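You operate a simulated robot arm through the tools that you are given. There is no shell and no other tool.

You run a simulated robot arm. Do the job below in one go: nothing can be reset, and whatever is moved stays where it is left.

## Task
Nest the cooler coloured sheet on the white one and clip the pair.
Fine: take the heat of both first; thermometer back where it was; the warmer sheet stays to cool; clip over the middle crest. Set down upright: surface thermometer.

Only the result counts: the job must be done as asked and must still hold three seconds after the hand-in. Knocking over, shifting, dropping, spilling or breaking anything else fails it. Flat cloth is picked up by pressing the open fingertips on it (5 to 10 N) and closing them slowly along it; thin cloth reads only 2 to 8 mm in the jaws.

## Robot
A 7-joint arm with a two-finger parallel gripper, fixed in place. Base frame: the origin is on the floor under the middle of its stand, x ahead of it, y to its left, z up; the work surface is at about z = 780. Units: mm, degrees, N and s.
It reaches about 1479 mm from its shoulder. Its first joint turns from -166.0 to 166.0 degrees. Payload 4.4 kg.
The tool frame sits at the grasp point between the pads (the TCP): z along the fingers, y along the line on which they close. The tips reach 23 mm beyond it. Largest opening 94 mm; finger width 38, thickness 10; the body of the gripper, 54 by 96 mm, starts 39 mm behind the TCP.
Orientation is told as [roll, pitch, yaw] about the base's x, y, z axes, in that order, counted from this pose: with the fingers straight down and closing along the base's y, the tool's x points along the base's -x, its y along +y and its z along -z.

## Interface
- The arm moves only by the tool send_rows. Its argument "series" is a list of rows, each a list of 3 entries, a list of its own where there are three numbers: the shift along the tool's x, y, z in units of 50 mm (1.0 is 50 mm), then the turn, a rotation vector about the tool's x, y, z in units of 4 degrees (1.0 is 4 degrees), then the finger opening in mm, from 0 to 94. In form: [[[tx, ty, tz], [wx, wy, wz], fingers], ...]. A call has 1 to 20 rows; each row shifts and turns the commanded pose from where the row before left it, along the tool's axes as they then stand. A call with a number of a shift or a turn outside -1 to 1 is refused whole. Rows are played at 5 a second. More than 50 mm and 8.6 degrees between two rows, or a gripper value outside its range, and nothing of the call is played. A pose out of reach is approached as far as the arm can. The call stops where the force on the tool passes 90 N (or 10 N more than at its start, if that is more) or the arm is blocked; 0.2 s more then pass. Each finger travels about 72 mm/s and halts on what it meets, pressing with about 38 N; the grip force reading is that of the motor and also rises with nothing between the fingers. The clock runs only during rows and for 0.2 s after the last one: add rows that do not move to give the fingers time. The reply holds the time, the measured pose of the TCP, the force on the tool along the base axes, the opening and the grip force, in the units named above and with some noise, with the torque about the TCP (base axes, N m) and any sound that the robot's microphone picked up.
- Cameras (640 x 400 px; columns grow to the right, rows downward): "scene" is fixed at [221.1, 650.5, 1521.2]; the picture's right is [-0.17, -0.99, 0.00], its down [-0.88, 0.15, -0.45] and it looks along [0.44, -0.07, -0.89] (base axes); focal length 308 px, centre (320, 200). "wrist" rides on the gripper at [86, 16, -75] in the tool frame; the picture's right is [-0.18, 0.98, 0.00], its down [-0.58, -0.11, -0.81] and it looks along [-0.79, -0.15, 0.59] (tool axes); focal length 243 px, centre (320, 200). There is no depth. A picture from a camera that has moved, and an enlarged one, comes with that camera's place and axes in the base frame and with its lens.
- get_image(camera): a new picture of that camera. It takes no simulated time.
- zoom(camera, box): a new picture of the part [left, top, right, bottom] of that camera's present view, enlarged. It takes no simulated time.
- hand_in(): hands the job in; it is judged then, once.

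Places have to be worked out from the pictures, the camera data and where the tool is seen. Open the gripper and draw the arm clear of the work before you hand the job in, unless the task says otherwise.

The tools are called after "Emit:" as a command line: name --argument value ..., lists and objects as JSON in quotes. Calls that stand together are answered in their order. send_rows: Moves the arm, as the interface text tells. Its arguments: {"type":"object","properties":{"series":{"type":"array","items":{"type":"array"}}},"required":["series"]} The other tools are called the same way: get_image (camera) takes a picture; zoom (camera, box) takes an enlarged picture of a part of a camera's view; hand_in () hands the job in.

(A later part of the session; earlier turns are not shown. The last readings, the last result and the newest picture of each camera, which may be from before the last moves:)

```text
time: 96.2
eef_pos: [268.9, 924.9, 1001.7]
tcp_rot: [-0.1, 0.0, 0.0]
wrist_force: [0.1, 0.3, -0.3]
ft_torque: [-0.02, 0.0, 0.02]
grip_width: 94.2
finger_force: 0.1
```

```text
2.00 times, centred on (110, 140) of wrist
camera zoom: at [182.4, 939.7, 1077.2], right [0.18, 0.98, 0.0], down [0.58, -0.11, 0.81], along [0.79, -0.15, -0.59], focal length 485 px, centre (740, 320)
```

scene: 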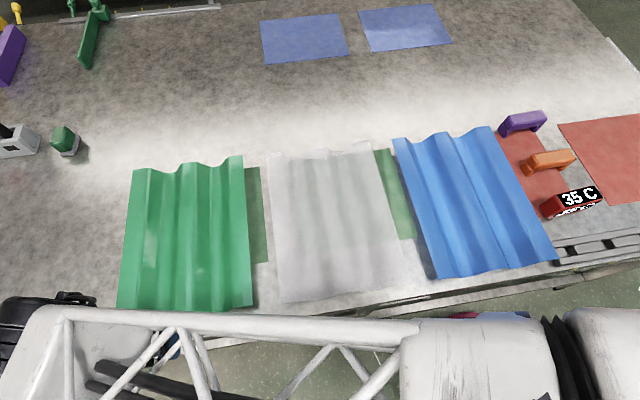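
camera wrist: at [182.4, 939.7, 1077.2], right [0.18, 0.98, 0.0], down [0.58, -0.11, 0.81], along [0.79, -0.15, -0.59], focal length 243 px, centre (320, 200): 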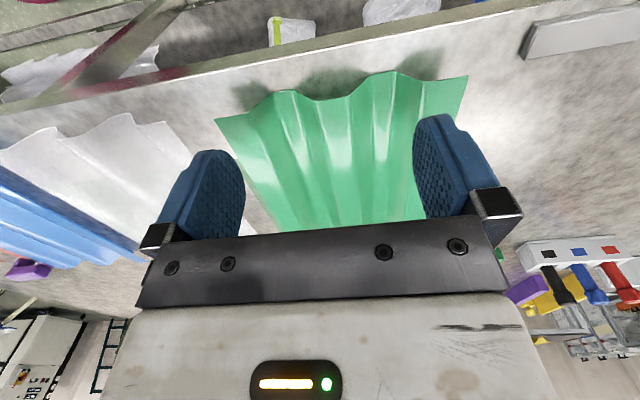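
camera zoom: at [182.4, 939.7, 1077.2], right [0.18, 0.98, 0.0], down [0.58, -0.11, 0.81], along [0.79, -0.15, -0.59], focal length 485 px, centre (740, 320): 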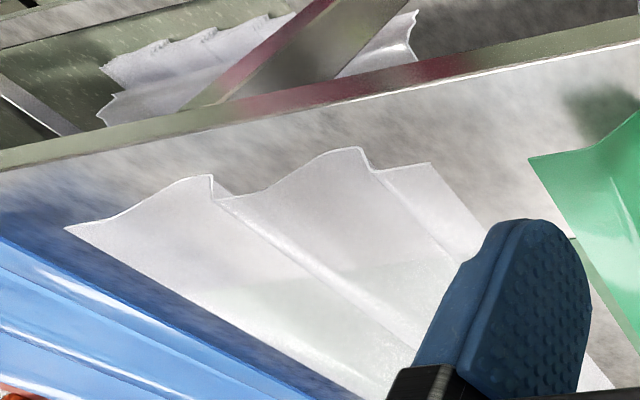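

Green's near end is at x≈336 (table edge x≈301), crest centre y≈924.3; white's near end x≈329.5, centre y≈570.5. I turn the gripper so the fingers point +x with vertical closing: first yaw -90.

Emit:
send_rows --series '[[[0, 0, 0], [0, 0, 1], 94], [[0, 0, 0], [0, 0, 1], 94], [[0, 0, 0], [0, 0, 1], 94], [[0, 0, 0], [0, 0, 1], 94], [[0, 0, 0], [0, 0, 1], 94], [[0, 0, 0], [0, 0, 1], 94], [[0, 0, 0], [0, 0, 1], 94], [[0, 0, 0], [0, 0, 1], 94], [[0, 0, 0], [0, 0, 1], 94], [[0, 0, 0], [0, 0, 1], 94], [[0, 0, 0], [0, 0, 1], 94], [[0, 0, 0], [0, 0, 1], 94], [[0, 0, 0], [0, 0, 1], 94], [[0, 0, 0], [0, 0, 1], 94], [[0, 0, 0], [0, 0, 1], 94], [[0, 0, 0], [0, 0, 1], 94], [[0, 0, 0], [0, 0, 1], 94], [[0, 0, 0], [0, 0, 1], 94], [[0, 0, 0], [0, 0, 1], 94], [[0, 0, 0], [0, 0, 1], 94]]'

Emit:
send_rows --series '[[[0, 0, 0], [0, 0, 1], 94], [[0, 0, 0], [0, 0, 1], 94], [[0, 0, 0], [0, 0, 0.5], 94], [[0, 0, 0], [-1, 0, 0], 94], [[0, 0, 0], [-1, 0, 0], 94], [[0, 0, 0], [-1, 0, 0], 94], [[0, 0, 0], [-1, 0, 0], 94], [[0, 0, 0], [-1, 0, 0], 94], [[0, 0, 0], [-1, 0, 0], 94], [[0, 0, 0], [-1, 0, 0], 94], [[0, 0, 0], [-1, 0, 0], 94], [[0, 0, 0], [0, 0, 0], 94]]'

Emit:
get_image --camera "scene"

Emit:
get_image --camera "wrist"

```text
time: 100.4
eef_pos: [271.3, 924.7, 1001.8]
tcp_rot: [0.1, 0.1, -80.0]
wrist_force: [1.2, -0.3, 0.6]
ft_torque: [-0.02, -0.01, 0.01]
grip_width: 93.9
finger_force: 0.1
```

```text
time: 103.0
eef_pos: [279.2, 944.5, 1011.5]
tcp_rot: [27.5, -0.3, -89.1]
wrist_force: [0.8, -0.3, 0.2]
ft_torque: [0.03, -0.03, 0.04]
grip_width: 94.1
finger_force: 0.0
out of reach, approached as far as the arm can: row 6, 7, 11
```

```text
taken
```

scene: 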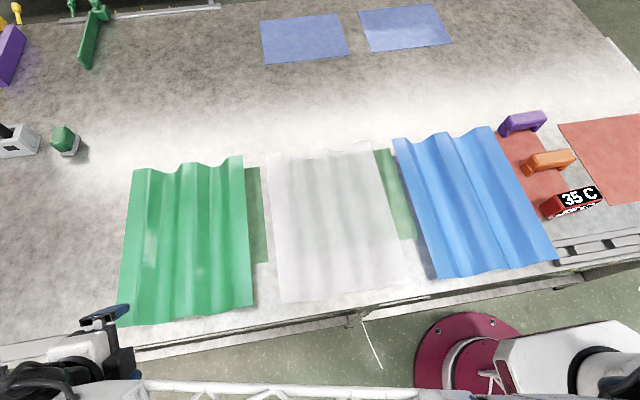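

```text
taken
camera wrist: at [257.8, 1030.5, 1085.5], right [0.87, -0.17, 0.45], down [-0.46, -0.59, 0.67], along [0.15, -0.79, -0.59], focal length 243 px, centre (320, 200)
```

wrist: 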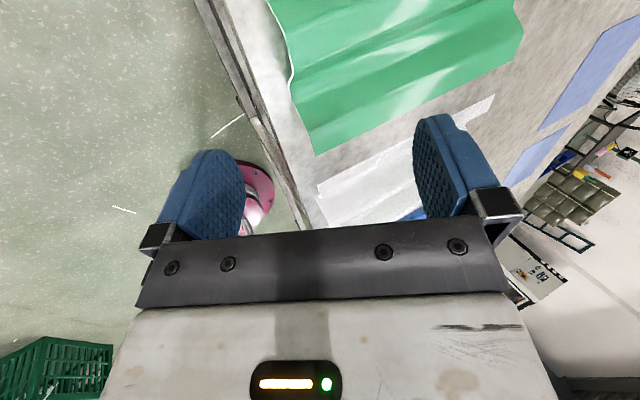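

Some tilt rows were reported hard to reach. I wait a moment to see where the arm converges for this pose.

Emit:
send_rows --series '[[[0, 0, 0], [0, 0, 0], 94], [[0, 0, 0], [0, 0, 0], 94], [[0, 0, 0], [0, 0, 0], 94]]'

```text
time: 103.8
eef_pos: [278.3, 945.3, 1012.2]
tcp_rot: [27.5, -0.2, -89.1]
wrist_force: [0.8, 0.0, -0.3]
ft_torque: [-0.01, -0.02, -0.01]
grip_width: 93.9
finger_force: 0.1
```

It holds there (roll 27.5). I continue tilting a few rows to see whether the arm gets past this limit.

Emit:
send_rows --series '[[[0, 0, 0], [-1, 0, 0], 94], [[0, 0, 0], [-1, 0, 0], 94], [[0, 0, 0], [-1, 0, 0], 94], [[0, 0, 0], [-1, 0, 0], 94]]'

Emit:
get_image --camera "scene"

```text
time: 104.8
eef_pos: [333.6, 929.5, 1053.8]
tcp_rot: [42.8, -1.4, -87.9]
wrist_force: [-0.3, -0.6, 0.2]
ft_torque: [-0.02, 0.0, -0.01]
grip_width: 94.0
finger_force: 0.0
out of reach, approached as far as the arm can: row 1, 2, 3, 4
```

```text
taken
```

scene: 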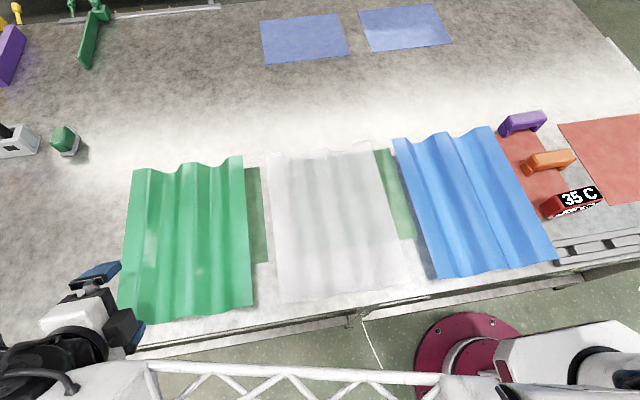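

This roll direction runs into a joint limit. I return the gripper to vertical and unwind the yaw, then try the mirrored roll.

Emit:
send_rows --series '[[[0, 0, 0], [1, 0, 0], 94], [[0, 0, 0], [1, 0, 0], 94], [[0, 0, 0], [1, 0, 0], 94], [[0, 0, 0], [1, 0, 0], 94], [[0, 0, 0], [1, 0, 0], 94], [[0, 0, 0], [1, 0, 0], 94], [[0, 0, 0], [1, 0, 0], 94], [[0, 0, 0], [1, 0, 0], 94], [[0, 0, 0], [1, 0, 0], 94], [[0, 0, 0], [1, 0, 0], 94], [[0, 0, 0], [0.7, 0, 0], 94], [[0, 0, 0], [0, 0, 0], 94]]'

Emit:
send_rows --series '[[[0, 0, 0], [0, 0, -1], 94], [[0, 0, 0], [0, 0, -1], 94], [[0, 0, 0], [0, 0, -1], 94], [[0, 0, 0], [0, 0, -1], 94], [[0, 0, 0], [0, 0, -1], 94], [[0, 0, 0], [0, 0, -1], 94], [[0, 0, 0], [0, 0, -1], 94], [[0, 0, 0], [0, 0, -1], 94], [[0, 0, 0], [0, 0, -1], 94], [[0, 0, 0], [0, 0, -1], 94], [[0, 0, 0], [0, 0, -1], 94], [[0, 0, 0], [0, 0, -1], 94], [[0, 0, 0], [0, 0, -1], 94], [[0, 0, 0], [0, 0, -1], 94], [[0, 0, 0], [0, 0, -1], 94], [[0, 0, 0], [0, 0, -1], 94], [[0, 0, 0], [0, 0, -1], 94], [[0, 0, 0], [0, 0, -1], 94], [[0, 0, 0], [0, 0, -1], 94], [[0, 0, 0], [0, 0, -1], 94]]'

Emit:
get_image --camera "scene"

```text
time: 107.4
eef_pos: [337.2, 929.2, 1056.8]
tcp_rot: [0.8, 0.0, -89.5]
wrist_force: [0.2, 0.1, -0.1]
ft_torque: [0.01, 0.01, -0.03]
grip_width: 93.7
finger_force: 0.0
out of reach, approached as far as the arm can: row 1
```

```text
time: 111.6
eef_pos: [336.7, 929.1, 1056.4]
tcp_rot: [0.1, -0.9, -9.5]
wrist_force: [0.3, 0.3, 0.4]
ft_torque: [-0.02, 0.0, 0.01]
grip_width: 94.0
finger_force: 0.1
```

```text
taken
```

scene: 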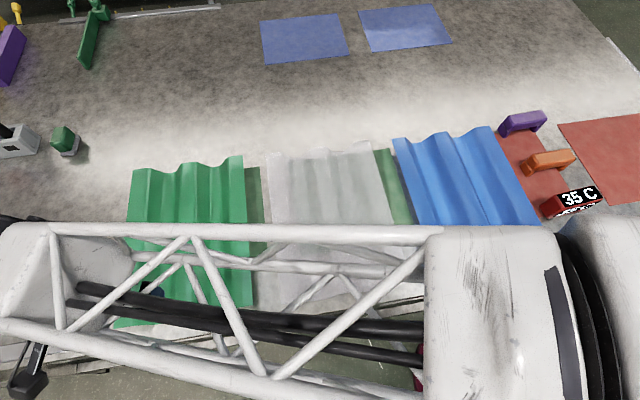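

Vertical again. I continue to yaw +90 and then tilt the other way.

Emit:
send_rows --series '[[[0, 0, 0], [0, 0, -1], 94], [[0, 0, 0], [0, 0, -1], 94], [[0, 0, 0], [0, 0, -1], 94], [[0, 0, 0], [0, 0, -1], 94], [[0, 0, 0], [0, 0, -1], 94], [[0, 0, 0], [0, 0, -1], 94], [[0, 0, 0], [0, 0, -1], 94], [[0, 0, 0], [0, 0, -1], 94], [[0, 0, 0], [0, 0, -1], 94], [[0, 0, 0], [0, 0, -1], 94], [[0, 0, 0], [0, 0, -1], 94], [[0, 0, 0], [0, 0, -1], 94], [[0, 0, 0], [0, 0, -1], 94], [[0, 0, 0], [0, 0, -1], 94], [[0, 0, 0], [0, 0, -1], 94], [[0, 0, 0], [0, 0, -1], 94], [[0, 0, 0], [0, 0, -1], 94], [[0, 0, 0], [0, 0, -1], 94], [[0, 0, 0], [0, 0, -1], 94], [[0, 0, 0], [0, 0, -1], 94]]'

Emit:
send_rows --series '[[[0, 0, 0], [0, 0, -1], 94], [[0, 0, 0], [0, 0, -1], 94], [[0, 0, 0], [0, 0, -1], 94], [[0, 0, 0], [0, 0, -1], 94], [[0, 0, 0], [0, 0, -0.9], 94], [[0, 0, 0], [1, 0, 0], 94], [[0, 0, 0], [1, 0, 0], 94], [[0, 0, 0], [1, 0, 0], 94], [[0, 0, 0], [1, 0, 0], 94], [[0, 0, 0], [1, 0, 0], 94], [[0, 0, 0], [1, 0, 0], 94], [[0, 0, 0], [1, 0, 0], 94], [[0, 0, 0], [1, 0, 0], 94], [[0, 0, 0], [1, 0, 0], 94], [[0, 0, 0], [1, 0, 0], 94], [[0, 0, 0], [0, 0, 0], 94]]'

Emit:
get_image --camera "scene"

```text
time: 115.8
eef_pos: [336.9, 929.9, 1057.4]
tcp_rot: [-0.9, -0.2, 70.3]
wrist_force: [0.0, 0.0, -0.3]
ft_torque: [0.01, 0.05, 0.0]
grip_width: 93.7
finger_force: 0.0
```

```text
time: 119.2
eef_pos: [337.1, 928.9, 1056.8]
tcp_rot: [-40.9, 0.0, 89.9]
wrist_force: [-0.1, -0.2, 0.0]
ft_torque: [0.03, 0.02, -0.01]
grip_width: 94.2
finger_force: 0.0
```

```text
taken
```

scene: 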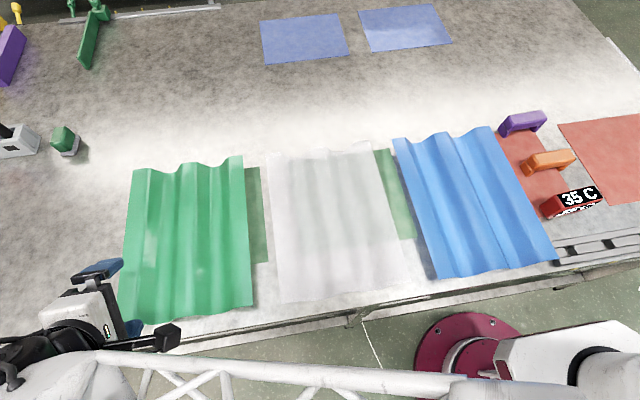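

The mirrored roll works (tilted 41° with no limit). I continue to about 85°, keeping well above the table.

Emit:
send_rows --series '[[[0, 0, 0], [1, 0, 0], 94], [[0, 0, 0], [1, 0, 0], 94], [[0, 0, 0], [1, 0, 0], 94], [[0, 0, 0], [1, 0, 0], 94], [[0, 0, 0], [1, 0, 0], 94], [[0, 0, 0], [1, 0, 0], 94], [[0, 0, 0], [1, 0, 0], 94], [[0, 0, 0], [1, 0, 0], 94], [[0, 0, 0], [1, 0, 0], 94], [[0, 0, 0], [1, 0, 0], 94], [[0, 0, 0], [1, 0, 0], 94], [[0, 0, 0], [0, 0, 0], 94]]'

Emit:
get_image --camera "scene"

Emit:
get_image --camera "wrist"

```text
time: 121.8
eef_pos: [338.3, 929.4, 1057.3]
tcp_rot: [-84.9, 0.1, 90.0]
wrist_force: [0.2, -0.9, -0.4]
ft_torque: [-0.04, -0.02, -0.01]
grip_width: 93.9
finger_force: 0.0
```

```text
taken
```

scene: 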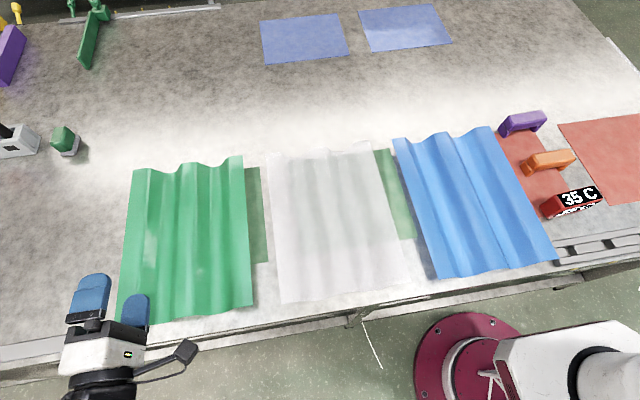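

```text
taken
camera wrist: at [261.2, 841.4, 1047.8], right [-0.09, 0.18, -0.98], down [-0.79, 0.58, 0.18], along [0.6, 0.79, 0.09], focal length 243 px, centre (320, 200)
```

wrist: 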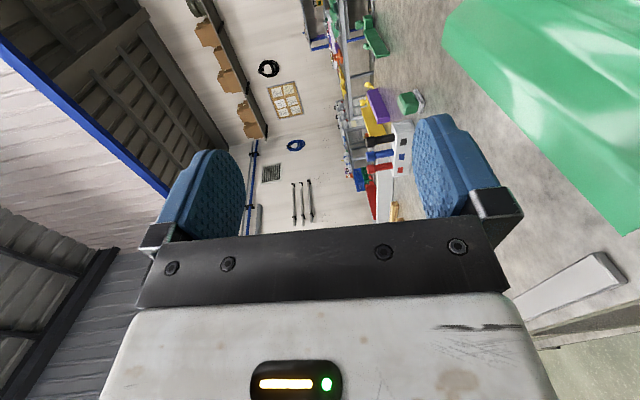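

The gripper now points +x with a 5° downward tilt and the pose is reachable. I back off in -x, set the opening to 36 mm, and lower in front of the green sheet's near end.

Emit:
send_rows --series '[[[0.05, 0.05, -0.6], [0, 0, 0], 94], [[0.05, 0.05, -0.6], [0, 0, 0], 70], [[0, 0.05, -0.6], [0, 0, 0], 50], [[0, 0.7, 0.06], [0, 0, 0], 36], [[0, 0.7, 0.06], [0, 0, 0], 36], [[0, 0.7, 0.06], [0, 0, 0], 36], [[0, 0.7, 0.06], [0, 0, 0], 36], [[0, 0, 0], [0, 0, 0], 36]]'

Emit:
get_image --camera "scene"

Emit:
get_image --camera "wrist"

```text
time: 123.8
eef_pos: [267.4, 917.4, 939.4]
tcp_rot: [-85.0, -1.3, 88.6]
wrist_force: [0.3, 0.0, -0.7]
ft_torque: [-0.01, -0.03, 0.01]
grip_width: 36.2
finger_force: 0.0
stopped in row 8: the arm was blocked; the commanded pose is now the measured one
```

```text
taken
```

scene: 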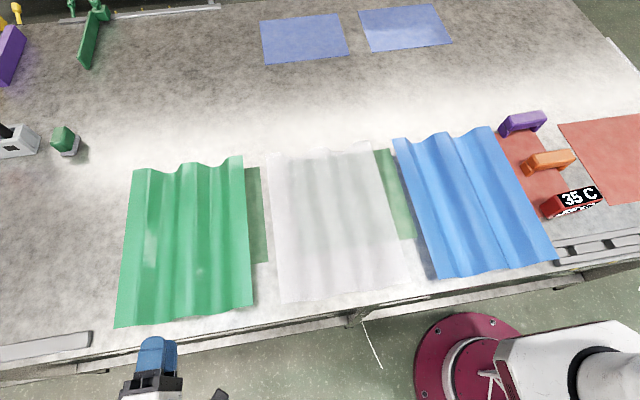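

```text
taken
camera wrist: at [189.5, 832.5, 929.2], right [-0.08, 0.21, -0.97], down [-0.78, 0.6, 0.19], along [0.62, 0.78, 0.11], focal length 243 px, centre (320, 200)
```

wrist: 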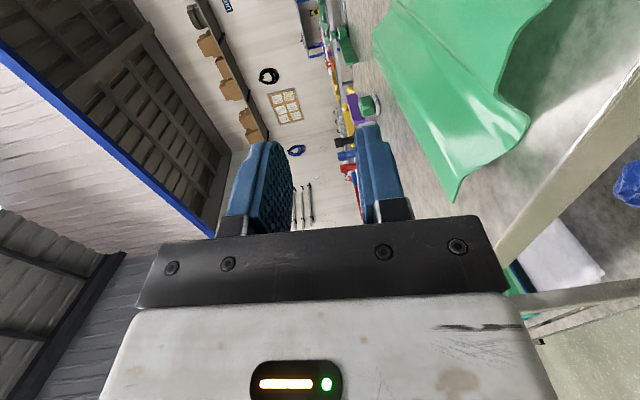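

The arm was blocked at z≈939 while lowering at x≈267, probably by its own links. I back up and forward a little and retry closer to the sheet (TCP x≈303).

Emit:
send_rows --series '[[[0, -0.6, -0.05], [0, 0, 0], 36], [[0, -0.6, -0.05], [0, 0, 0], 36], [[-0.14, -0.05, 0.72], [0, 0, 0], 36], [[0, 0, 0], [0, 0, 0], 36], [[0, 0, 0], [0, 0, 0], 36]]'

Emit:
get_image --camera "wrist"

```text
time: 125.0
eef_pos: [299.9, 924.5, 1001.1]
tcp_rot: [-85.0, -1.4, 88.9]
wrist_force: [0.5, -0.4, 0.0]
ft_torque: [0.01, 0.05, 0.03]
grip_width: 36.0
finger_force: 0.1
```

```text
taken
camera wrist: at [223.0, 838.1, 989.2], right [-0.08, 0.21, -0.97], down [-0.78, 0.59, 0.19], along [0.62, 0.78, 0.11], focal length 243 px, centre (320, 200)
```

wrist: 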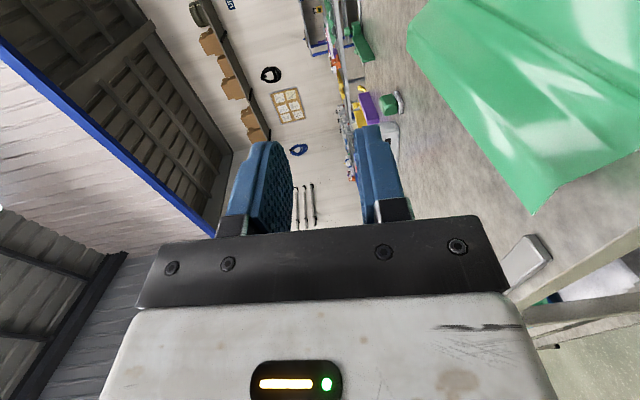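

I correct the small orientation drift and lower step by step at x≈300, checking for blocking.

Emit:
send_rows --series '[[[0, 0, 0], [0, -0.24, -0.37], 36], [[0, 0.4, 0.035], [0, 0, 0], 36], [[0, 0.4, 0.035], [0, 0, 0], 36], [[0, 0.4, 0.035], [0, 0, 0], 36], [[0, 0, 0], [0, 0, 0], 36]]'

Emit:
send_rows --series '[[[0, 0.3, 0.026], [0, 0, 0], 36], [[0, 0.3, 0.026], [0, 0, 0], 36], [[0, 0, 0], [0, 0, 0], 36]]'

Emit:
get_image --camera "scene"

```text
time: 126.2
eef_pos: [301.0, 924.0, 939.0]
tcp_rot: [-84.9, -0.1, 90.0]
wrist_force: [0.5, 0.3, 0.1]
ft_torque: [0.02, -0.01, -0.04]
grip_width: 35.9
finger_force: 0.2
```

```text
time: 127.0
eef_pos: [301.0, 925.3, 909.8]
tcp_rot: [-84.9, 0.0, 89.9]
wrist_force: [-0.3, -0.1, -0.3]
ft_torque: [-0.01, -0.02, 0.0]
grip_width: 35.8
finger_force: 0.0
```

```text
taken
```

scene: 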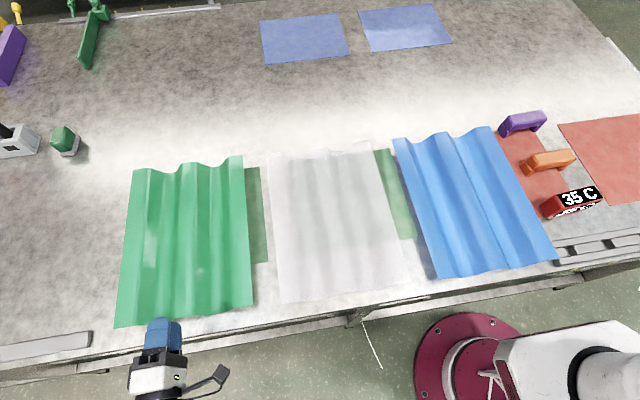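

No blocking at x≈301. I keep lowering to z≈850.

Emit:
send_rows --series '[[[0, 0.3, 0.026], [0, 0, 0], 36], [[0, 0.3, 0.026], [0, 0, 0], 36], [[0, 0.3, 0.026], [0, 0, 0], 36], [[0, 0.3, 0.026], [0, 0, 0], 36], [[0, 0, 0], [0, 0, 0], 36]]'

Emit:
get_image --camera "wrist"

Emit:
zoom --camera "scene" --box '[100, 260, 260, 400]'

```text
time: 128.2
eef_pos: [301.5, 923.2, 848.9]
tcp_rot: [-85.0, 0.1, 89.9]
wrist_force: [0.1, 0.2, 0.7]
ft_torque: [-0.03, 0.01, 0.0]
grip_width: 35.9
finger_force: 0.1
```

```text
taken
camera wrist: at [224.7, 836.2, 840.1], right [-0.09, 0.18, -0.98], down [-0.79, 0.58, 0.18], along [0.6, 0.79, 0.1], focal length 243 px, centre (320, 200)
```

wrist: 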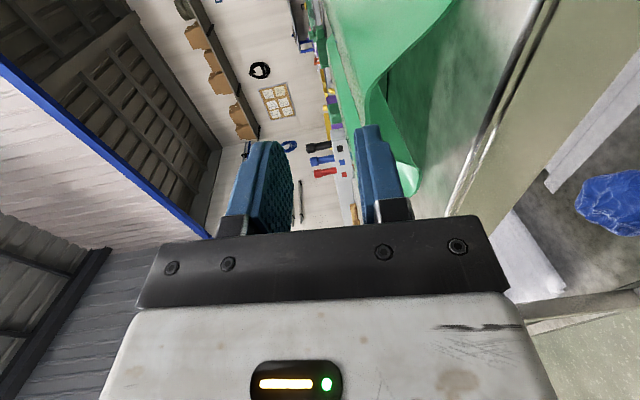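

```text
2.86 times, centred on (180, 330) of scene
camera zoom: at [221.1, 650.5, 1521.2], right [-0.17, -0.99, 0.0], down [-0.88, 0.15, -0.45], along [0.44, -0.07, -0.89], focal length 880 px, centre (720, -171)
```

zoom: 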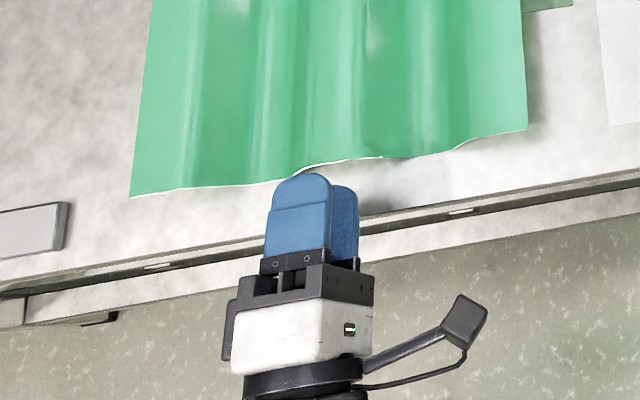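

Good. I lower to z≈829 so the lower finger sits at the hollow's height, then check from the wrist camera.

Emit:
send_rows --series '[[[0, 0.2, 0.017], [0, 0, 0], 36], [[0, 0.2, 0.017], [0, 0, 0], 36], [[0, 0, 0], [0, 0, 0], 36]]'

Emit:
zoom --camera "wrist" --box '[230, 0, 500, 240]'

Emit:
zoom --camera "scene" --box '[120, 290, 220, 360]'

```text
time: 129.0
eef_pos: [300.1, 921.8, 828.4]
tcp_rot: [-85.0, 0.0, 89.9]
wrist_force: [-0.1, 0.5, -0.2]
ft_torque: [-0.01, -0.03, 0.0]
grip_width: 36.4
finger_force: 0.2
```

```text
1.67 times, centred on (365, 120) of wrist
camera zoom: at [224.5, 835.9, 819.8], right [-0.09, 0.18, -0.98], down [-0.79, 0.58, 0.18], along [0.6, 0.79, 0.1], focal length 404 px, centre (245, 333)
```

zoom: 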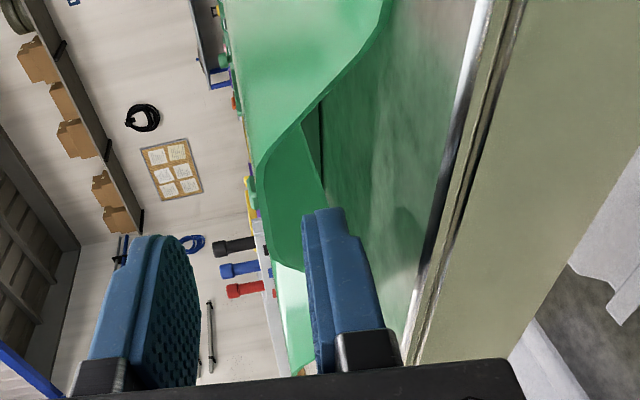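

```text
5.71 times, centred on (170, 325) of scene
camera zoom: at [221.1, 650.5, 1521.2], right [-0.17, -0.99, 0.0], down [-0.88, 0.15, -0.45], along [0.44, -0.07, -0.89], focal length 1760 px, centre (1177, -514)
```

zoom: 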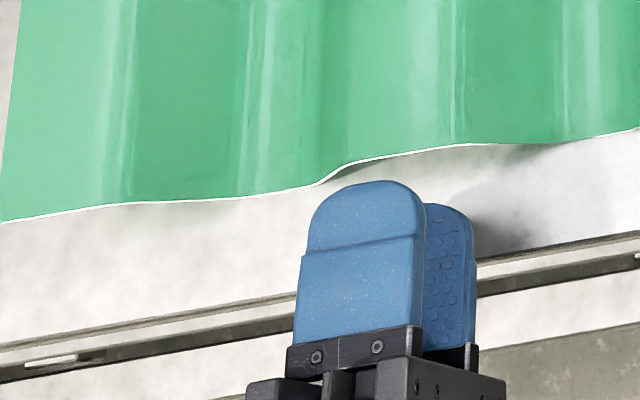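

The lower finger tip is at the right height to enter below the crest (underside z≈818, pad top ≈809-812). I slide forward in small steps.

Emit:
send_rows --series '[[[0, -0.02, 0.23], [0, 0, 0], 36], [[0, -0.02, 0.23], [0, 0, 0], 36], [[0, 0, 0], [0, 0, 0], 36]]'

Emit:
send_rows --series '[[[0, -0.02, 0.23], [0, 0, 0], 36], [[0, -0.02, 0.23], [0, 0, 0], 36], [[0, 0, 0], [0, 0, 0], 36]]'

Emit:
zoom --camera "wrist" --box '[230, 0, 500, 240]'

Emit:
zoom --camera "scene" --box '[120, 290, 220, 360]'

```text
time: 129.8
eef_pos: [323.0, 922.1, 828.2]
tcp_rot: [-84.9, 0.1, 90.0]
wrist_force: [-0.6, -0.4, 0.3]
ft_torque: [0.01, 0.06, 0.0]
grip_width: 35.9
finger_force: 0.1
```

```text
time: 130.6
eef_pos: [347.7, 922.9, 828.0]
tcp_rot: [-84.9, -0.1, 89.9]
wrist_force: [0.2, 0.0, 0.0]
ft_torque: [0.0, 0.02, 0.05]
grip_width: 36.2
finger_force: 0.1
```

```text
1.67 times, centred on (365, 120) of wrist
camera zoom: at [271.1, 835.6, 819.2], right [-0.09, 0.18, -0.98], down [-0.79, 0.58, 0.18], along [0.6, 0.79, 0.1], focal length 404 px, centre (245, 333)
```

zoom: 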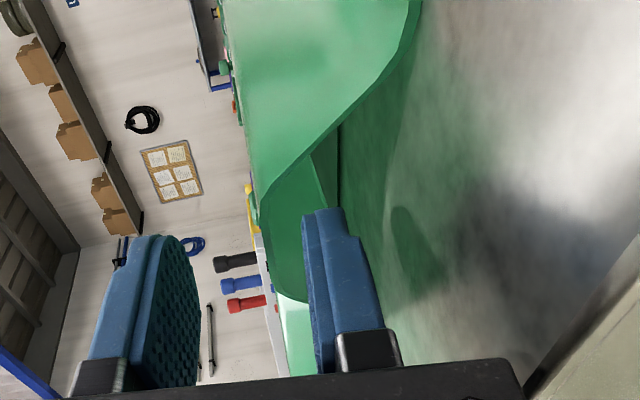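

```text
5.71 times, centred on (170, 325) of scene
camera zoom: at [221.1, 650.5, 1521.2], right [-0.17, -0.99, 0.0], down [-0.88, 0.15, -0.45], along [0.44, -0.07, -0.89], focal length 1760 px, centre (1177, -514)
```

zoom: 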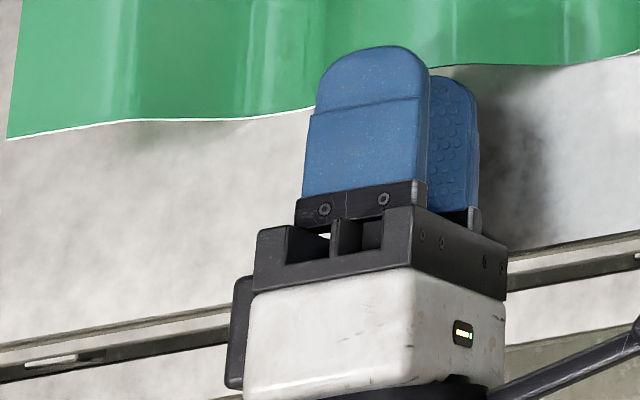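

The sheet seems to have been pushed about 33 mm in +x instead of the finger entering the hollow. I back off and look closely at the sheet's end before trying with the lower finger lower (wider opening) in the roomier part of the hollow.

Emit:
send_rows --series '[[[0, 0.03, -0.3], [0, 0, 0], 36], [[0, 0.03, -0.3], [0, 0, 0], 56], [[0, 0, 0], [0, 0, 0], 56], [[0, 0, 0], [0, 0, 0], 56]]'

Emit:
get_image --camera "wrist"

Emit:
zoom --camera "wrist" --box '[300, 0, 480, 200]'

Emit:
zoom --camera "scene" --box '[100, 140, 270, 340]'

```text
time: 131.6
eef_pos: [316.7, 924.6, 827.3]
tcp_rot: [-84.9, 0.0, 89.9]
wrist_force: [-0.2, -0.3, 0.1]
ft_torque: [-0.02, -0.03, -0.02]
grip_width: 56.1
finger_force: 0.2
```

```text
taken
camera wrist: at [240.6, 836.2, 819.1], right [-0.09, 0.18, -0.98], down [-0.79, 0.58, 0.18], along [0.6, 0.79, 0.1], focal length 243 px, centre (320, 200)
```

wrist: 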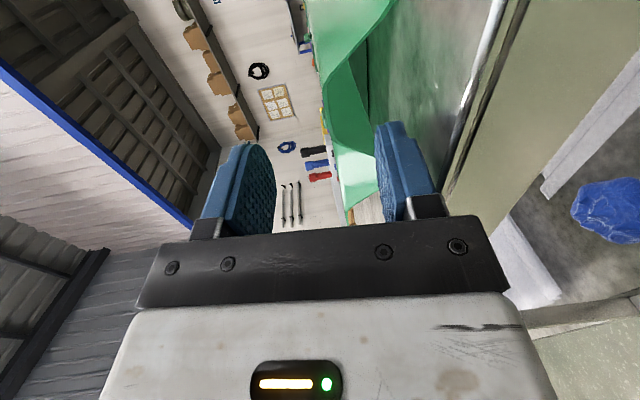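

```text
2.00 times, centred on (390, 100) of wrist
camera zoom: at [240.6, 836.2, 819.1], right [-0.09, 0.18, -0.98], down [-0.79, 0.58, 0.18], along [0.6, 0.79, 0.1], focal length 485 px, centre (180, 400)
```

zoom: 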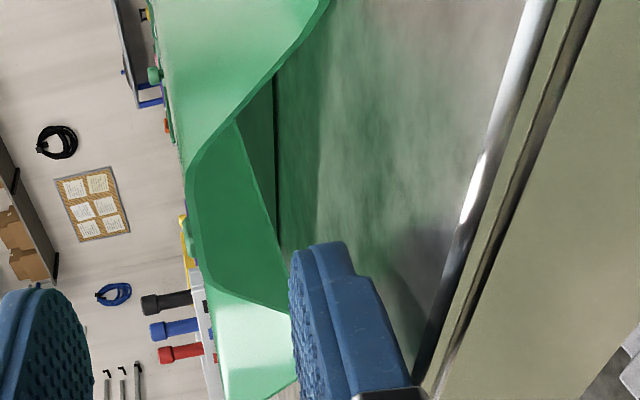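

```text
2.00 times, centred on (185, 240) of scene
camera zoom: at [221.1, 650.5, 1521.2], right [-0.17, -0.99, 0.0], down [-0.88, 0.15, -0.45], along [0.44, -0.07, -0.89], focal length 616 px, centre (590, 120)
```

zoom: 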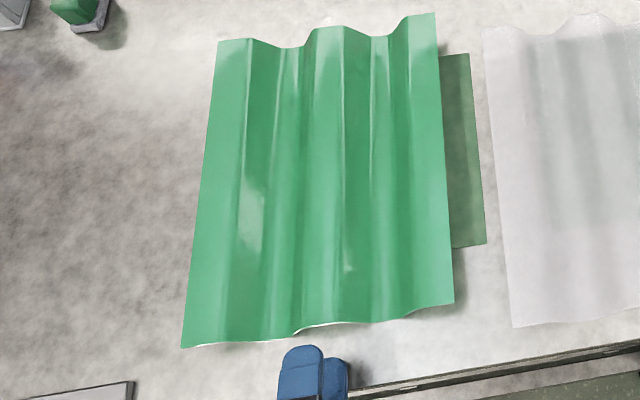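

The sheet has simply slid ~33 mm in +x, still straight; visually the crest is hollow. With the jaw at 56 mm the lower finger is now at z≈789–799, so I test insertion again carefully.

Emit:
send_rows --series '[[[0, -0.02, 0.2], [0, 0, 0], 56], [[0, -0.02, 0.2], [0, 0, 0], 56], [[0, -0.02, 0.2], [0, 0, 0], 56], [[0, -0.02, 0.2], [0, 0, 0], 56], [[0, 0, 0], [0, 0, 0], 56]]'

Emit:
zoom --camera "scene" --box '[100, 140, 270, 340]'

Emit:
zoom --camera "wrist" --box '[300, 0, 480, 200]'

```text
time: 132.8
eef_pos: [355.7, 923.3, 829.0]
tcp_rot: [-84.9, 0.1, 89.8]
wrist_force: [-0.4, 1.0, -1.0]
ft_torque: [-0.02, 0.0, 0.0]
grip_width: 56.2
finger_force: 0.0
```

```text
2.00 times, centred on (185, 240) of scene
camera zoom: at [221.1, 650.5, 1521.2], right [-0.17, -0.99, 0.0], down [-0.88, 0.15, -0.45], along [0.44, -0.07, -0.89], focal length 616 px, centre (590, 120)
```

zoom: 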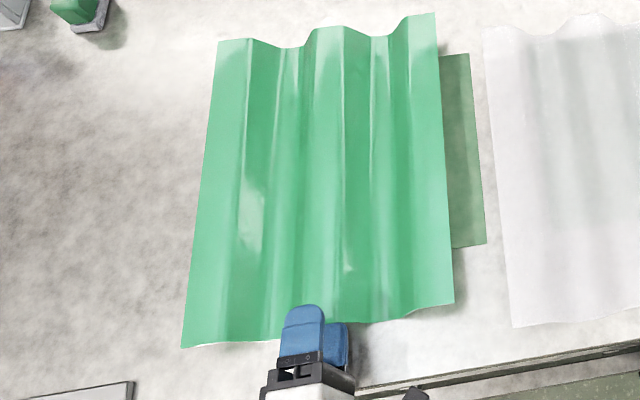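

```text
2.00 times, centred on (390, 100) of wrist
camera zoom: at [280.7, 835.9, 820.0], right [-0.09, 0.18, -0.98], down [-0.79, 0.58, 0.18], along [0.6, 0.79, 0.1], focal length 485 px, centre (180, 400)
```

zoom: 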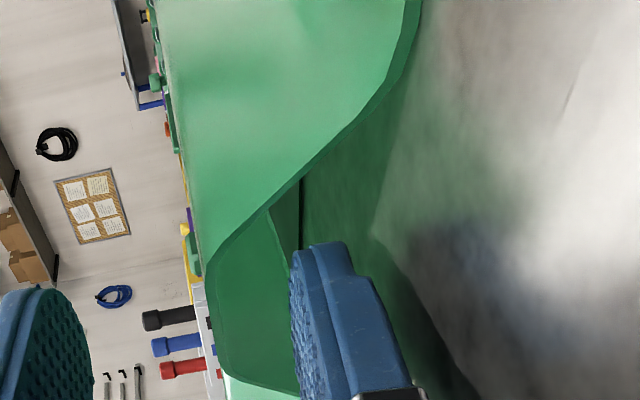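

The sheet hasn't moved and the finger tip is reaching past its end. I go on another 20 mm.

Emit:
send_rows --series '[[[0, -0.017, 0.2], [0, 0, 0], 56], [[0, -0.017, 0.2], [0, 0, 0], 56], [[0, 0, 0], [0, 0, 0], 56]]'

Emit:
zoom --camera "scene" --box '[100, 140, 270, 340]'

Emit:
zoom --camera "wrist" --box '[300, 0, 480, 200]'

```text
time: 133.6
eef_pos: [377.5, 922.3, 829.4]
tcp_rot: [-84.8, -0.1, 89.9]
wrist_force: [-0.4, 0.3, -0.2]
ft_torque: [-0.02, -0.02, -0.02]
grip_width: 56.1
finger_force: 0.0
```

```text
2.00 times, centred on (185, 240) of scene
camera zoom: at [221.1, 650.5, 1521.2], right [-0.17, -0.99, 0.0], down [-0.88, 0.15, -0.45], along [0.44, -0.07, -0.89], focal length 616 px, centre (590, 120)
```

zoom: 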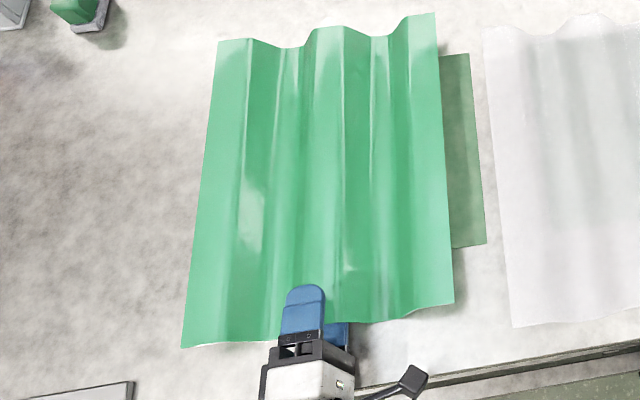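

```text
2.00 times, centred on (390, 100) of wrist
camera zoom: at [301.4, 835.7, 820.1], right [-0.09, 0.18, -0.98], down [-0.79, 0.58, 0.18], along [0.6, 0.79, 0.1], focal length 485 px, centre (180, 400)
```

zoom: 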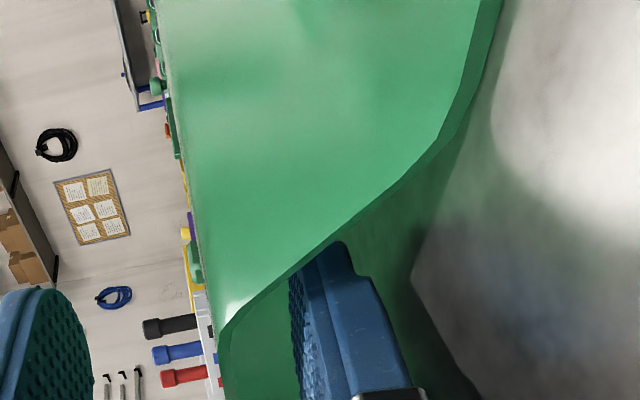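

The sheet occludes the fingertip now: the lower finger is properly inside the hollow and the sheet has stayed put. I go 7 mm deeper, then raise slowly to let it take the sheet's end.

Emit:
send_rows --series '[[[-0.03, -0.012, 0.14], [0, 0, 0], 56], [[0, 0, 0], [0, 0, 0], 56], [[0, -0.06, 0], [0, 0, 0], 56], [[0, -0.06, 0], [0, 0, 0], 56], [[0, -0.06, 0], [0, 0, 0], 56], [[0, 0, 0], [0, 0, 0], 56]]'

Emit:
zoom --camera "wrist" --box '[180, 0, 480, 240]'

Emit:
zoom --camera "scene" --box '[100, 140, 270, 340]'

```text
time: 135.0
eef_pos: [384.9, 924.9, 837.2]
tcp_rot: [-84.9, 0.1, 89.8]
wrist_force: [-0.7, -0.7, -1.4]
ft_torque: [-0.03, -0.03, 0.0]
grip_width: 56.6
finger_force: 0.6
```

```text
1.67 times, centred on (330, 120) of wrist
camera zoom: at [308.6, 837.4, 829.1], right [-0.09, 0.18, -0.98], down [-0.79, 0.58, 0.18], along [0.6, 0.79, 0.1], focal length 404 px, centre (303, 333)
```

zoom: 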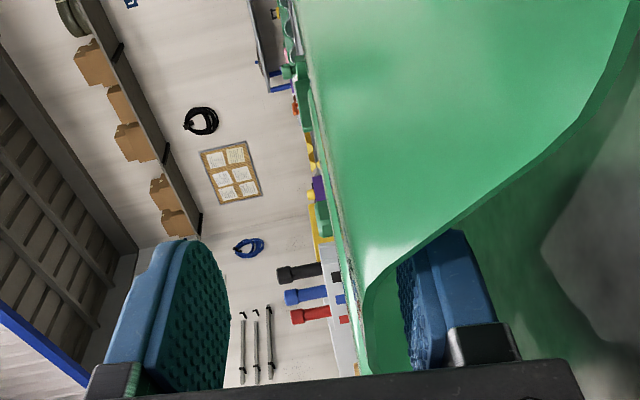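

```text
2.00 times, centred on (185, 240) of scene
camera zoom: at [221.1, 650.5, 1521.2], right [-0.17, -0.99, 0.0], down [-0.88, 0.15, -0.45], along [0.44, -0.07, -0.89], focal length 616 px, centre (590, 120)
```

zoom: 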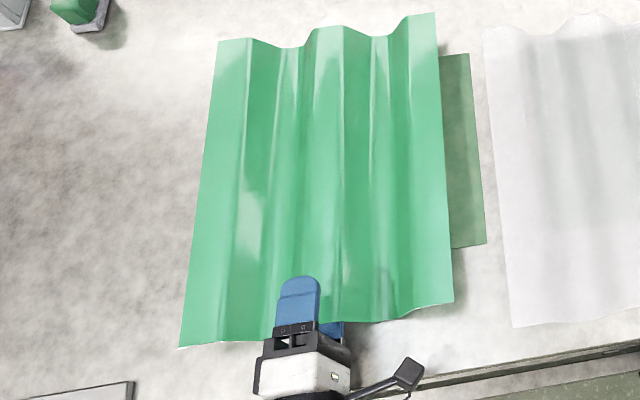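

The tool carries about -1.4 N: the end is starting to rest on the finger, so the sheet weighs only ~3 N. I raise 14 mm more and then close slowly, letting the lower finger lift the end until the sheet lies along the pads.

Emit:
send_rows --series '[[[0, -0.06, 0.02], [0, 0, 0], 56], [[0, -0.06, 0.02], [0, 0, 0], 56], [[0, -0.06, 0.02], [0, 0, 0], 56], [[0, -0.06, 0.02], [0, 0, 0], 56], [[0, -0.04, 0.02], [0, 0, 0], 56], [[0, 0, 0], [0, 0, 0], 56]]'

Emit:
get_image --camera "wrist"

Emit:
zoom --camera "scene" --box '[100, 140, 270, 340]'

```text
time: 136.4
eef_pos: [390.6, 924.3, 851.8]
tcp_rot: [-84.9, 0.0, 89.9]
wrist_force: [-0.4, 0.3, -0.8]
ft_torque: [0.0, -0.03, -0.03]
grip_width: 56.5
finger_force: 0.1
```

```text
taken
camera wrist: at [315.1, 837.6, 842.5], right [-0.09, 0.18, -0.98], down [-0.79, 0.58, 0.18], along [0.6, 0.79, 0.1], focal length 243 px, centre (320, 200)
```

wrist: 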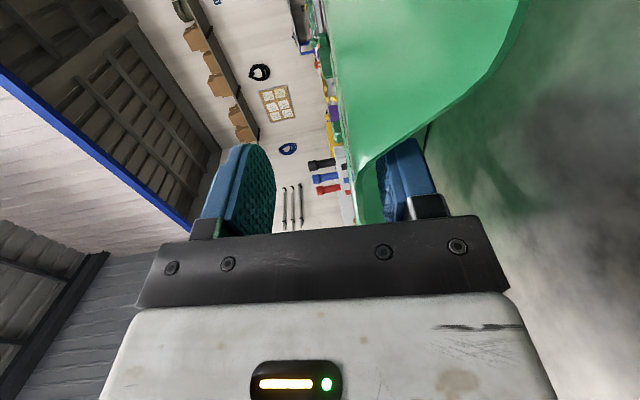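

```text
2.00 times, centred on (185, 240) of scene
camera zoom: at [221.1, 650.5, 1521.2], right [-0.17, -0.99, 0.0], down [-0.88, 0.15, -0.45], along [0.44, -0.07, -0.89], focal length 616 px, centre (590, 120)
```

zoom: 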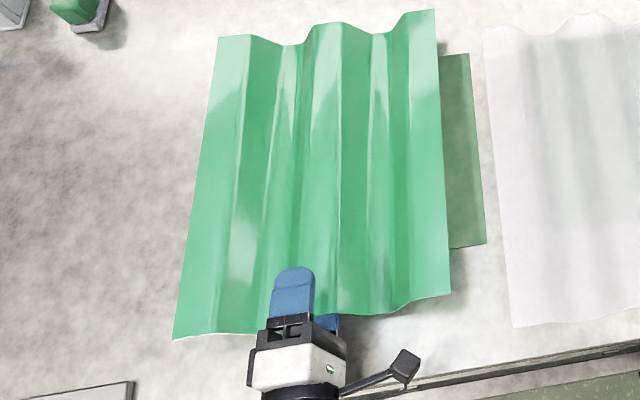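

The near end is up on the lower finger and stable. I close gradually so the upper finger clamps the crest.

Emit:
send_rows --series '[[[0, 0, 0], [0, 0, 0], 51], [[0, 0, 0], [0, 0, 0], 46], [[0, 0, 0], [0, 0, 0], 41], [[0, 0, 0], [0, 0, 0], 36], [[0, 0, 0], [0, 0, 0], 31], [[0, 0, 0], [0, 0, 0], 26], [[0, 0, 0], [0, 0, 0], 22], [[0, 0, 0], [0, 0, 0], 18], [[0, 0, 0], [0, 0, 0], 14], [[0, 0, 0], [0, 0, 0], 10], [[0, 0, 0], [0, 0, 0], 6], [[0, 0, 0], [0, 0, 0], 0], [[0, 0, 0], [0, 0, 0], 0]]'

Emit:
get_image --camera "wrist"

Emit:
zoom --camera "scene" --box '[100, 140, 270, 340]'

```text
time: 139.2
eef_pos: [390.6, 925.2, 851.2]
tcp_rot: [-84.9, -0.1, 90.0]
wrist_force: [0.6, -0.5, 0.8]
ft_torque: [0.02, 0.35, 0.0]
grip_width: 11.9
finger_force: 38.4
```

```text
taken
camera wrist: at [315.0, 837.6, 842.4], right [-0.09, 0.18, -0.98], down [-0.79, 0.58, 0.18], along [0.6, 0.79, 0.1], focal length 243 px, centre (320, 200)
```

wrist: 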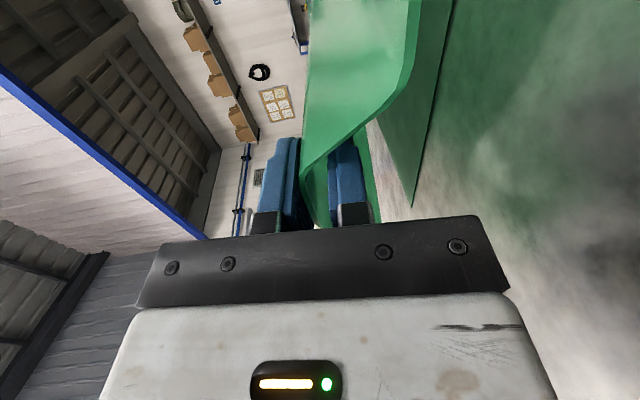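

```text
2.00 times, centred on (185, 240) of scene
camera zoom: at [221.1, 650.5, 1521.2], right [-0.17, -0.99, 0.0], down [-0.88, 0.15, -0.45], along [0.44, -0.07, -0.89], focal length 616 px, centre (590, 120)
```

zoom: 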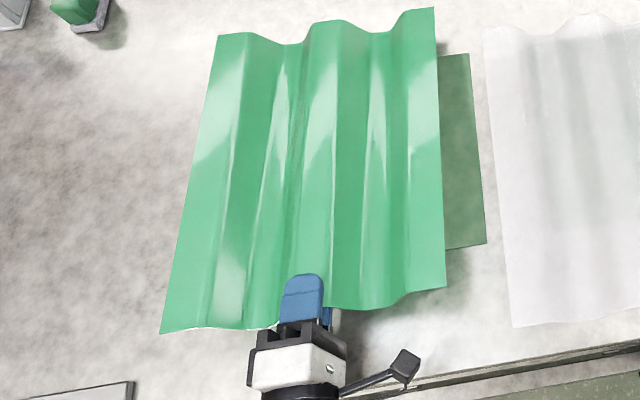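

Clamped at 11.9 mm with 38 N. I lift slowly and watch whether the far end comes up too.

Emit:
send_rows --series '[[[0, -0.08, -0.007], [0, 0, 0], 0], [[0, -0.15, -0.013], [0, 0, 0], 0], [[0, -0.15, -0.013], [0, 0, 0], 0], [[0, -0.15, -0.013], [0, 0, 0], 0], [[0, -0.15, -0.013], [0, 0, 0], 0], [[0, -0.15, -0.013], [0, 0, 0], 0], [[0, -0.15, -0.013], [0, 0, 0], 0], [[0, -0.15, -0.013], [0, 0, 0], 0], [[0, -0.08, -0.007], [0, 0, 0], 0], [[0, 0, 0], [0, 0, 0], 0]]'

Emit:
get_image --camera "wrist"

Emit:
get_image --camera "scene"

```text
time: 141.4
eef_pos: [390.2, 925.5, 912.5]
tcp_rot: [-85.0, 0.0, 89.9]
wrist_force: [-0.4, 0.2, -1.9]
ft_torque: [0.01, 0.35, -0.02]
grip_width: 12.0
finger_force: 38.2
```

```text
taken
camera wrist: at [314.7, 837.6, 903.2], right [-0.09, 0.18, -0.98], down [-0.79, 0.58, 0.18], along [0.6, 0.79, 0.1], focal length 243 px, centre (320, 200)
```

wrist: 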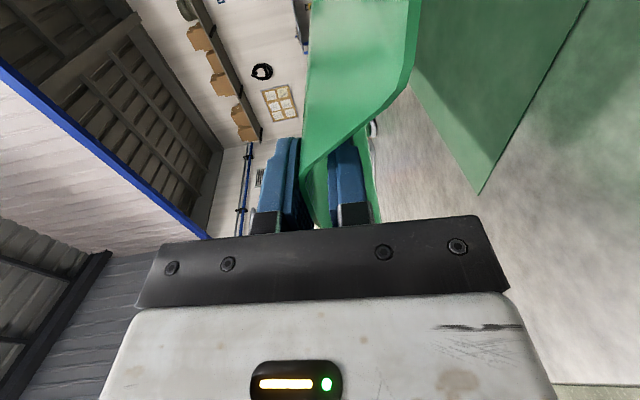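

```text
taken
```

scene: 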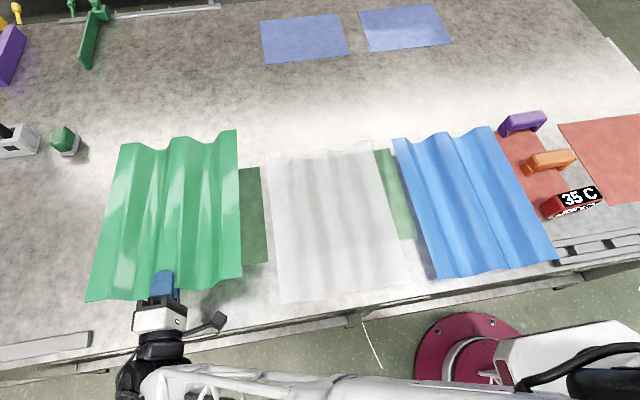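

The whole green sheet is hanging securely from the end grip (about 2 N, far end raised). I lift a bit more and carry it sideways toward the white sheet.

Emit:
send_rows --series '[[[0, -0.1, -0.009], [0, 0, 0], 0], [[0, -0.2, -0.017], [0, 0, 0], 0], [[0, -0.2, -0.017], [0, 0, 0], 0], [[0, -0.2, -0.017], [0, 0, 0], 0], [[0, -0.15, -0.013], [0, 0, 0], 0], [[0, -0.05, -0.004], [0, 0, 0], 0], [[0.1, 0.004, -0.03], [0, 0, 0], 0], [[0.2, 0.004, -0.05], [0, 0, 0], 0], [[0.35, 0.004, -0.05], [0, 0, 0], 0], [[0.5, 0.004, -0.05], [0, 0, 0], 0], [[0.5, 0.004, -0.05], [0, 0, 0], 0], [[0.5, 0.004, -0.05], [0, 0, 0], 0], [[0.5, 0.004, -0.05], [0, 0, 0], 0], [[0.4, 0.004, -0.03], [0, 0, 0], 0], [[0.2, 0, 0], [0, 0, 0], 0], [[0.1, 0, 0], [0, 0, 0], 0], [[0, 0, 0], [0, 0, 0], 0]]'

Emit:
get_image --camera "scene"

Emit:
get_image --camera "wrist"

```text
time: 145.0
eef_pos: [371.8, 756.6, 957.6]
tcp_rot: [-85.0, -0.1, 89.8]
wrist_force: [-0.1, -0.2, -1.7]
ft_torque: [0.03, 0.31, 0.02]
grip_width: 11.7
finger_force: 37.8
```

```text
taken
```

scene: 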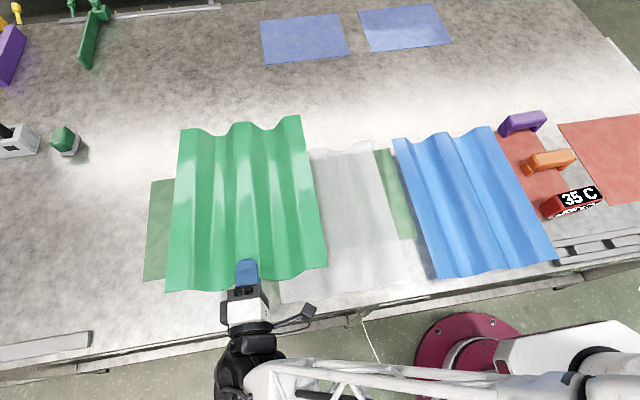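

```text
taken
camera wrist: at [296.2, 670.0, 948.1], right [-0.09, 0.18, -0.98], down [-0.79, 0.58, 0.18], along [0.6, 0.79, 0.1], focal length 243 px, centre (320, 200)
```

wrist: 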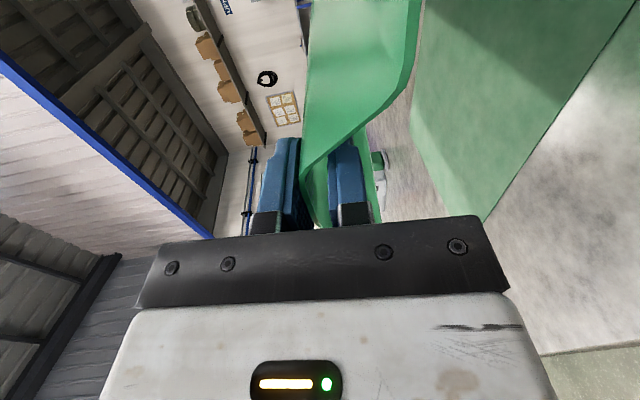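

Held well and tracking. I continue the last ~186 mm toward the white sheet's centre line.

Emit:
send_rows --series '[[[0.1, 0.004, -0.03], [0, 0, 0], 0], [[0.2, 0.004, -0.04], [0, 0, 0], 0], [[0.35, 0.004, -0.05], [0, 0, 0], 0], [[0.5, 0.004, -0.05], [0, 0, 0], 0], [[0.5, 0.004, -0.05], [0, 0, 0], 0], [[0.5, 0.004, -0.05], [0, 0, 0], 0], [[0.5, 0.004, -0.05], [0, 0, 0], 0], [[0.4, 0.004, -0.05], [0, 0, 0], 0], [[0.3, 0.004, -0.05], [0, 0, 0], 0], [[0.2, 0.004, -0.05], [0, 0, 0], 0], [[0.12, 0.004, -0.05], [0, 0, 0], 0], [[0.05, 0.004, -0.04], [0, 0, 0], 0], [[0, 0, 0], [0, 0, 0], 0]]'

Emit:
get_image --camera "scene"

Emit:
get_image --camera "wrist"

```text
time: 148.0
eef_pos: [349.1, 557.9, 899.3]
tcp_rot: [-83.7, 5.0, 89.2]
wrist_force: [0.5, 0.1, -0.9]
ft_torque: [0.0, 0.3, -0.02]
grip_width: 11.9
finger_force: 38.3
stopped in row 13: the arm was blocked; the commanded pose is now the measured one
```

```text
taken
```

scene: 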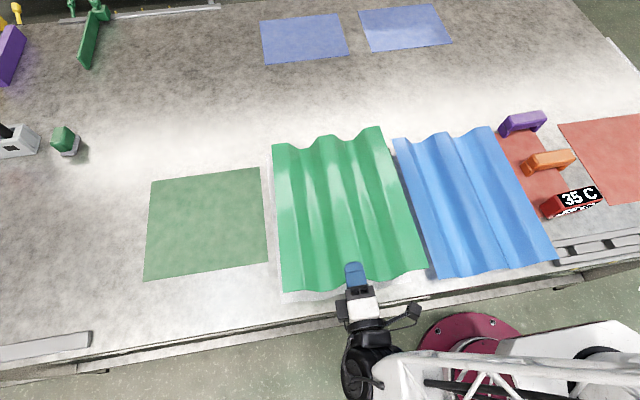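

```text
taken
camera wrist: at [271.5, 471.0, 900.3], right [-0.11, 0.1, -0.99], down [-0.78, 0.61, 0.15], along [0.62, 0.79, 0.01], focal length 243 px, centre (320, 200)
```

wrist: 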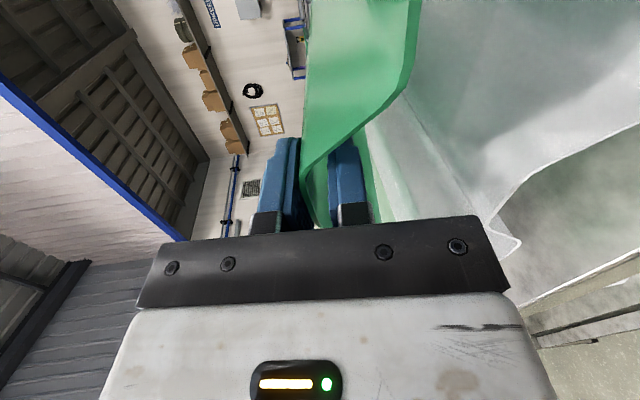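

The arm was blocked near the end of this move and sagged with a 5° roll. I raise straight up and back toward +y a little before reconsidering.

Emit:
send_rows --series '[[[-0.1, -0.2, 0], [0, 0, 0], 0], [[-0.2, -0.3, 0], [0, 0, 0], 0], [[-0.2, -0.3, 0], [0, 0, 0], 0], [[0, 0, 0], [0, 0, 0], 0]]'

Emit:
get_image --camera "scene"

```text
time: 149.0
eef_pos: [354.2, 581.4, 920.2]
tcp_rot: [-83.3, 6.3, 89.0]
wrist_force: [0.3, -0.6, -2.2]
ft_torque: [0.01, 0.34, 0.01]
grip_width: 11.9
finger_force: 37.6
```

```text
taken
```

scene: 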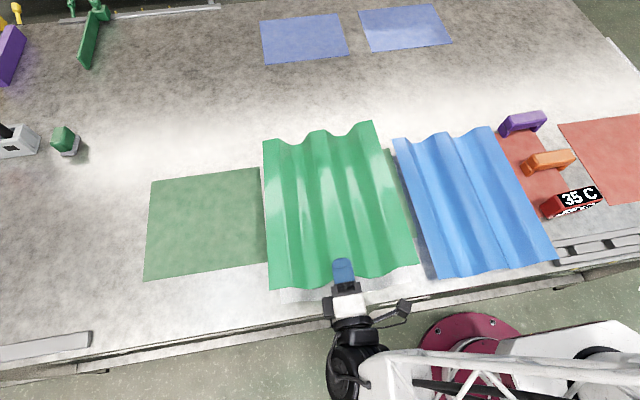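

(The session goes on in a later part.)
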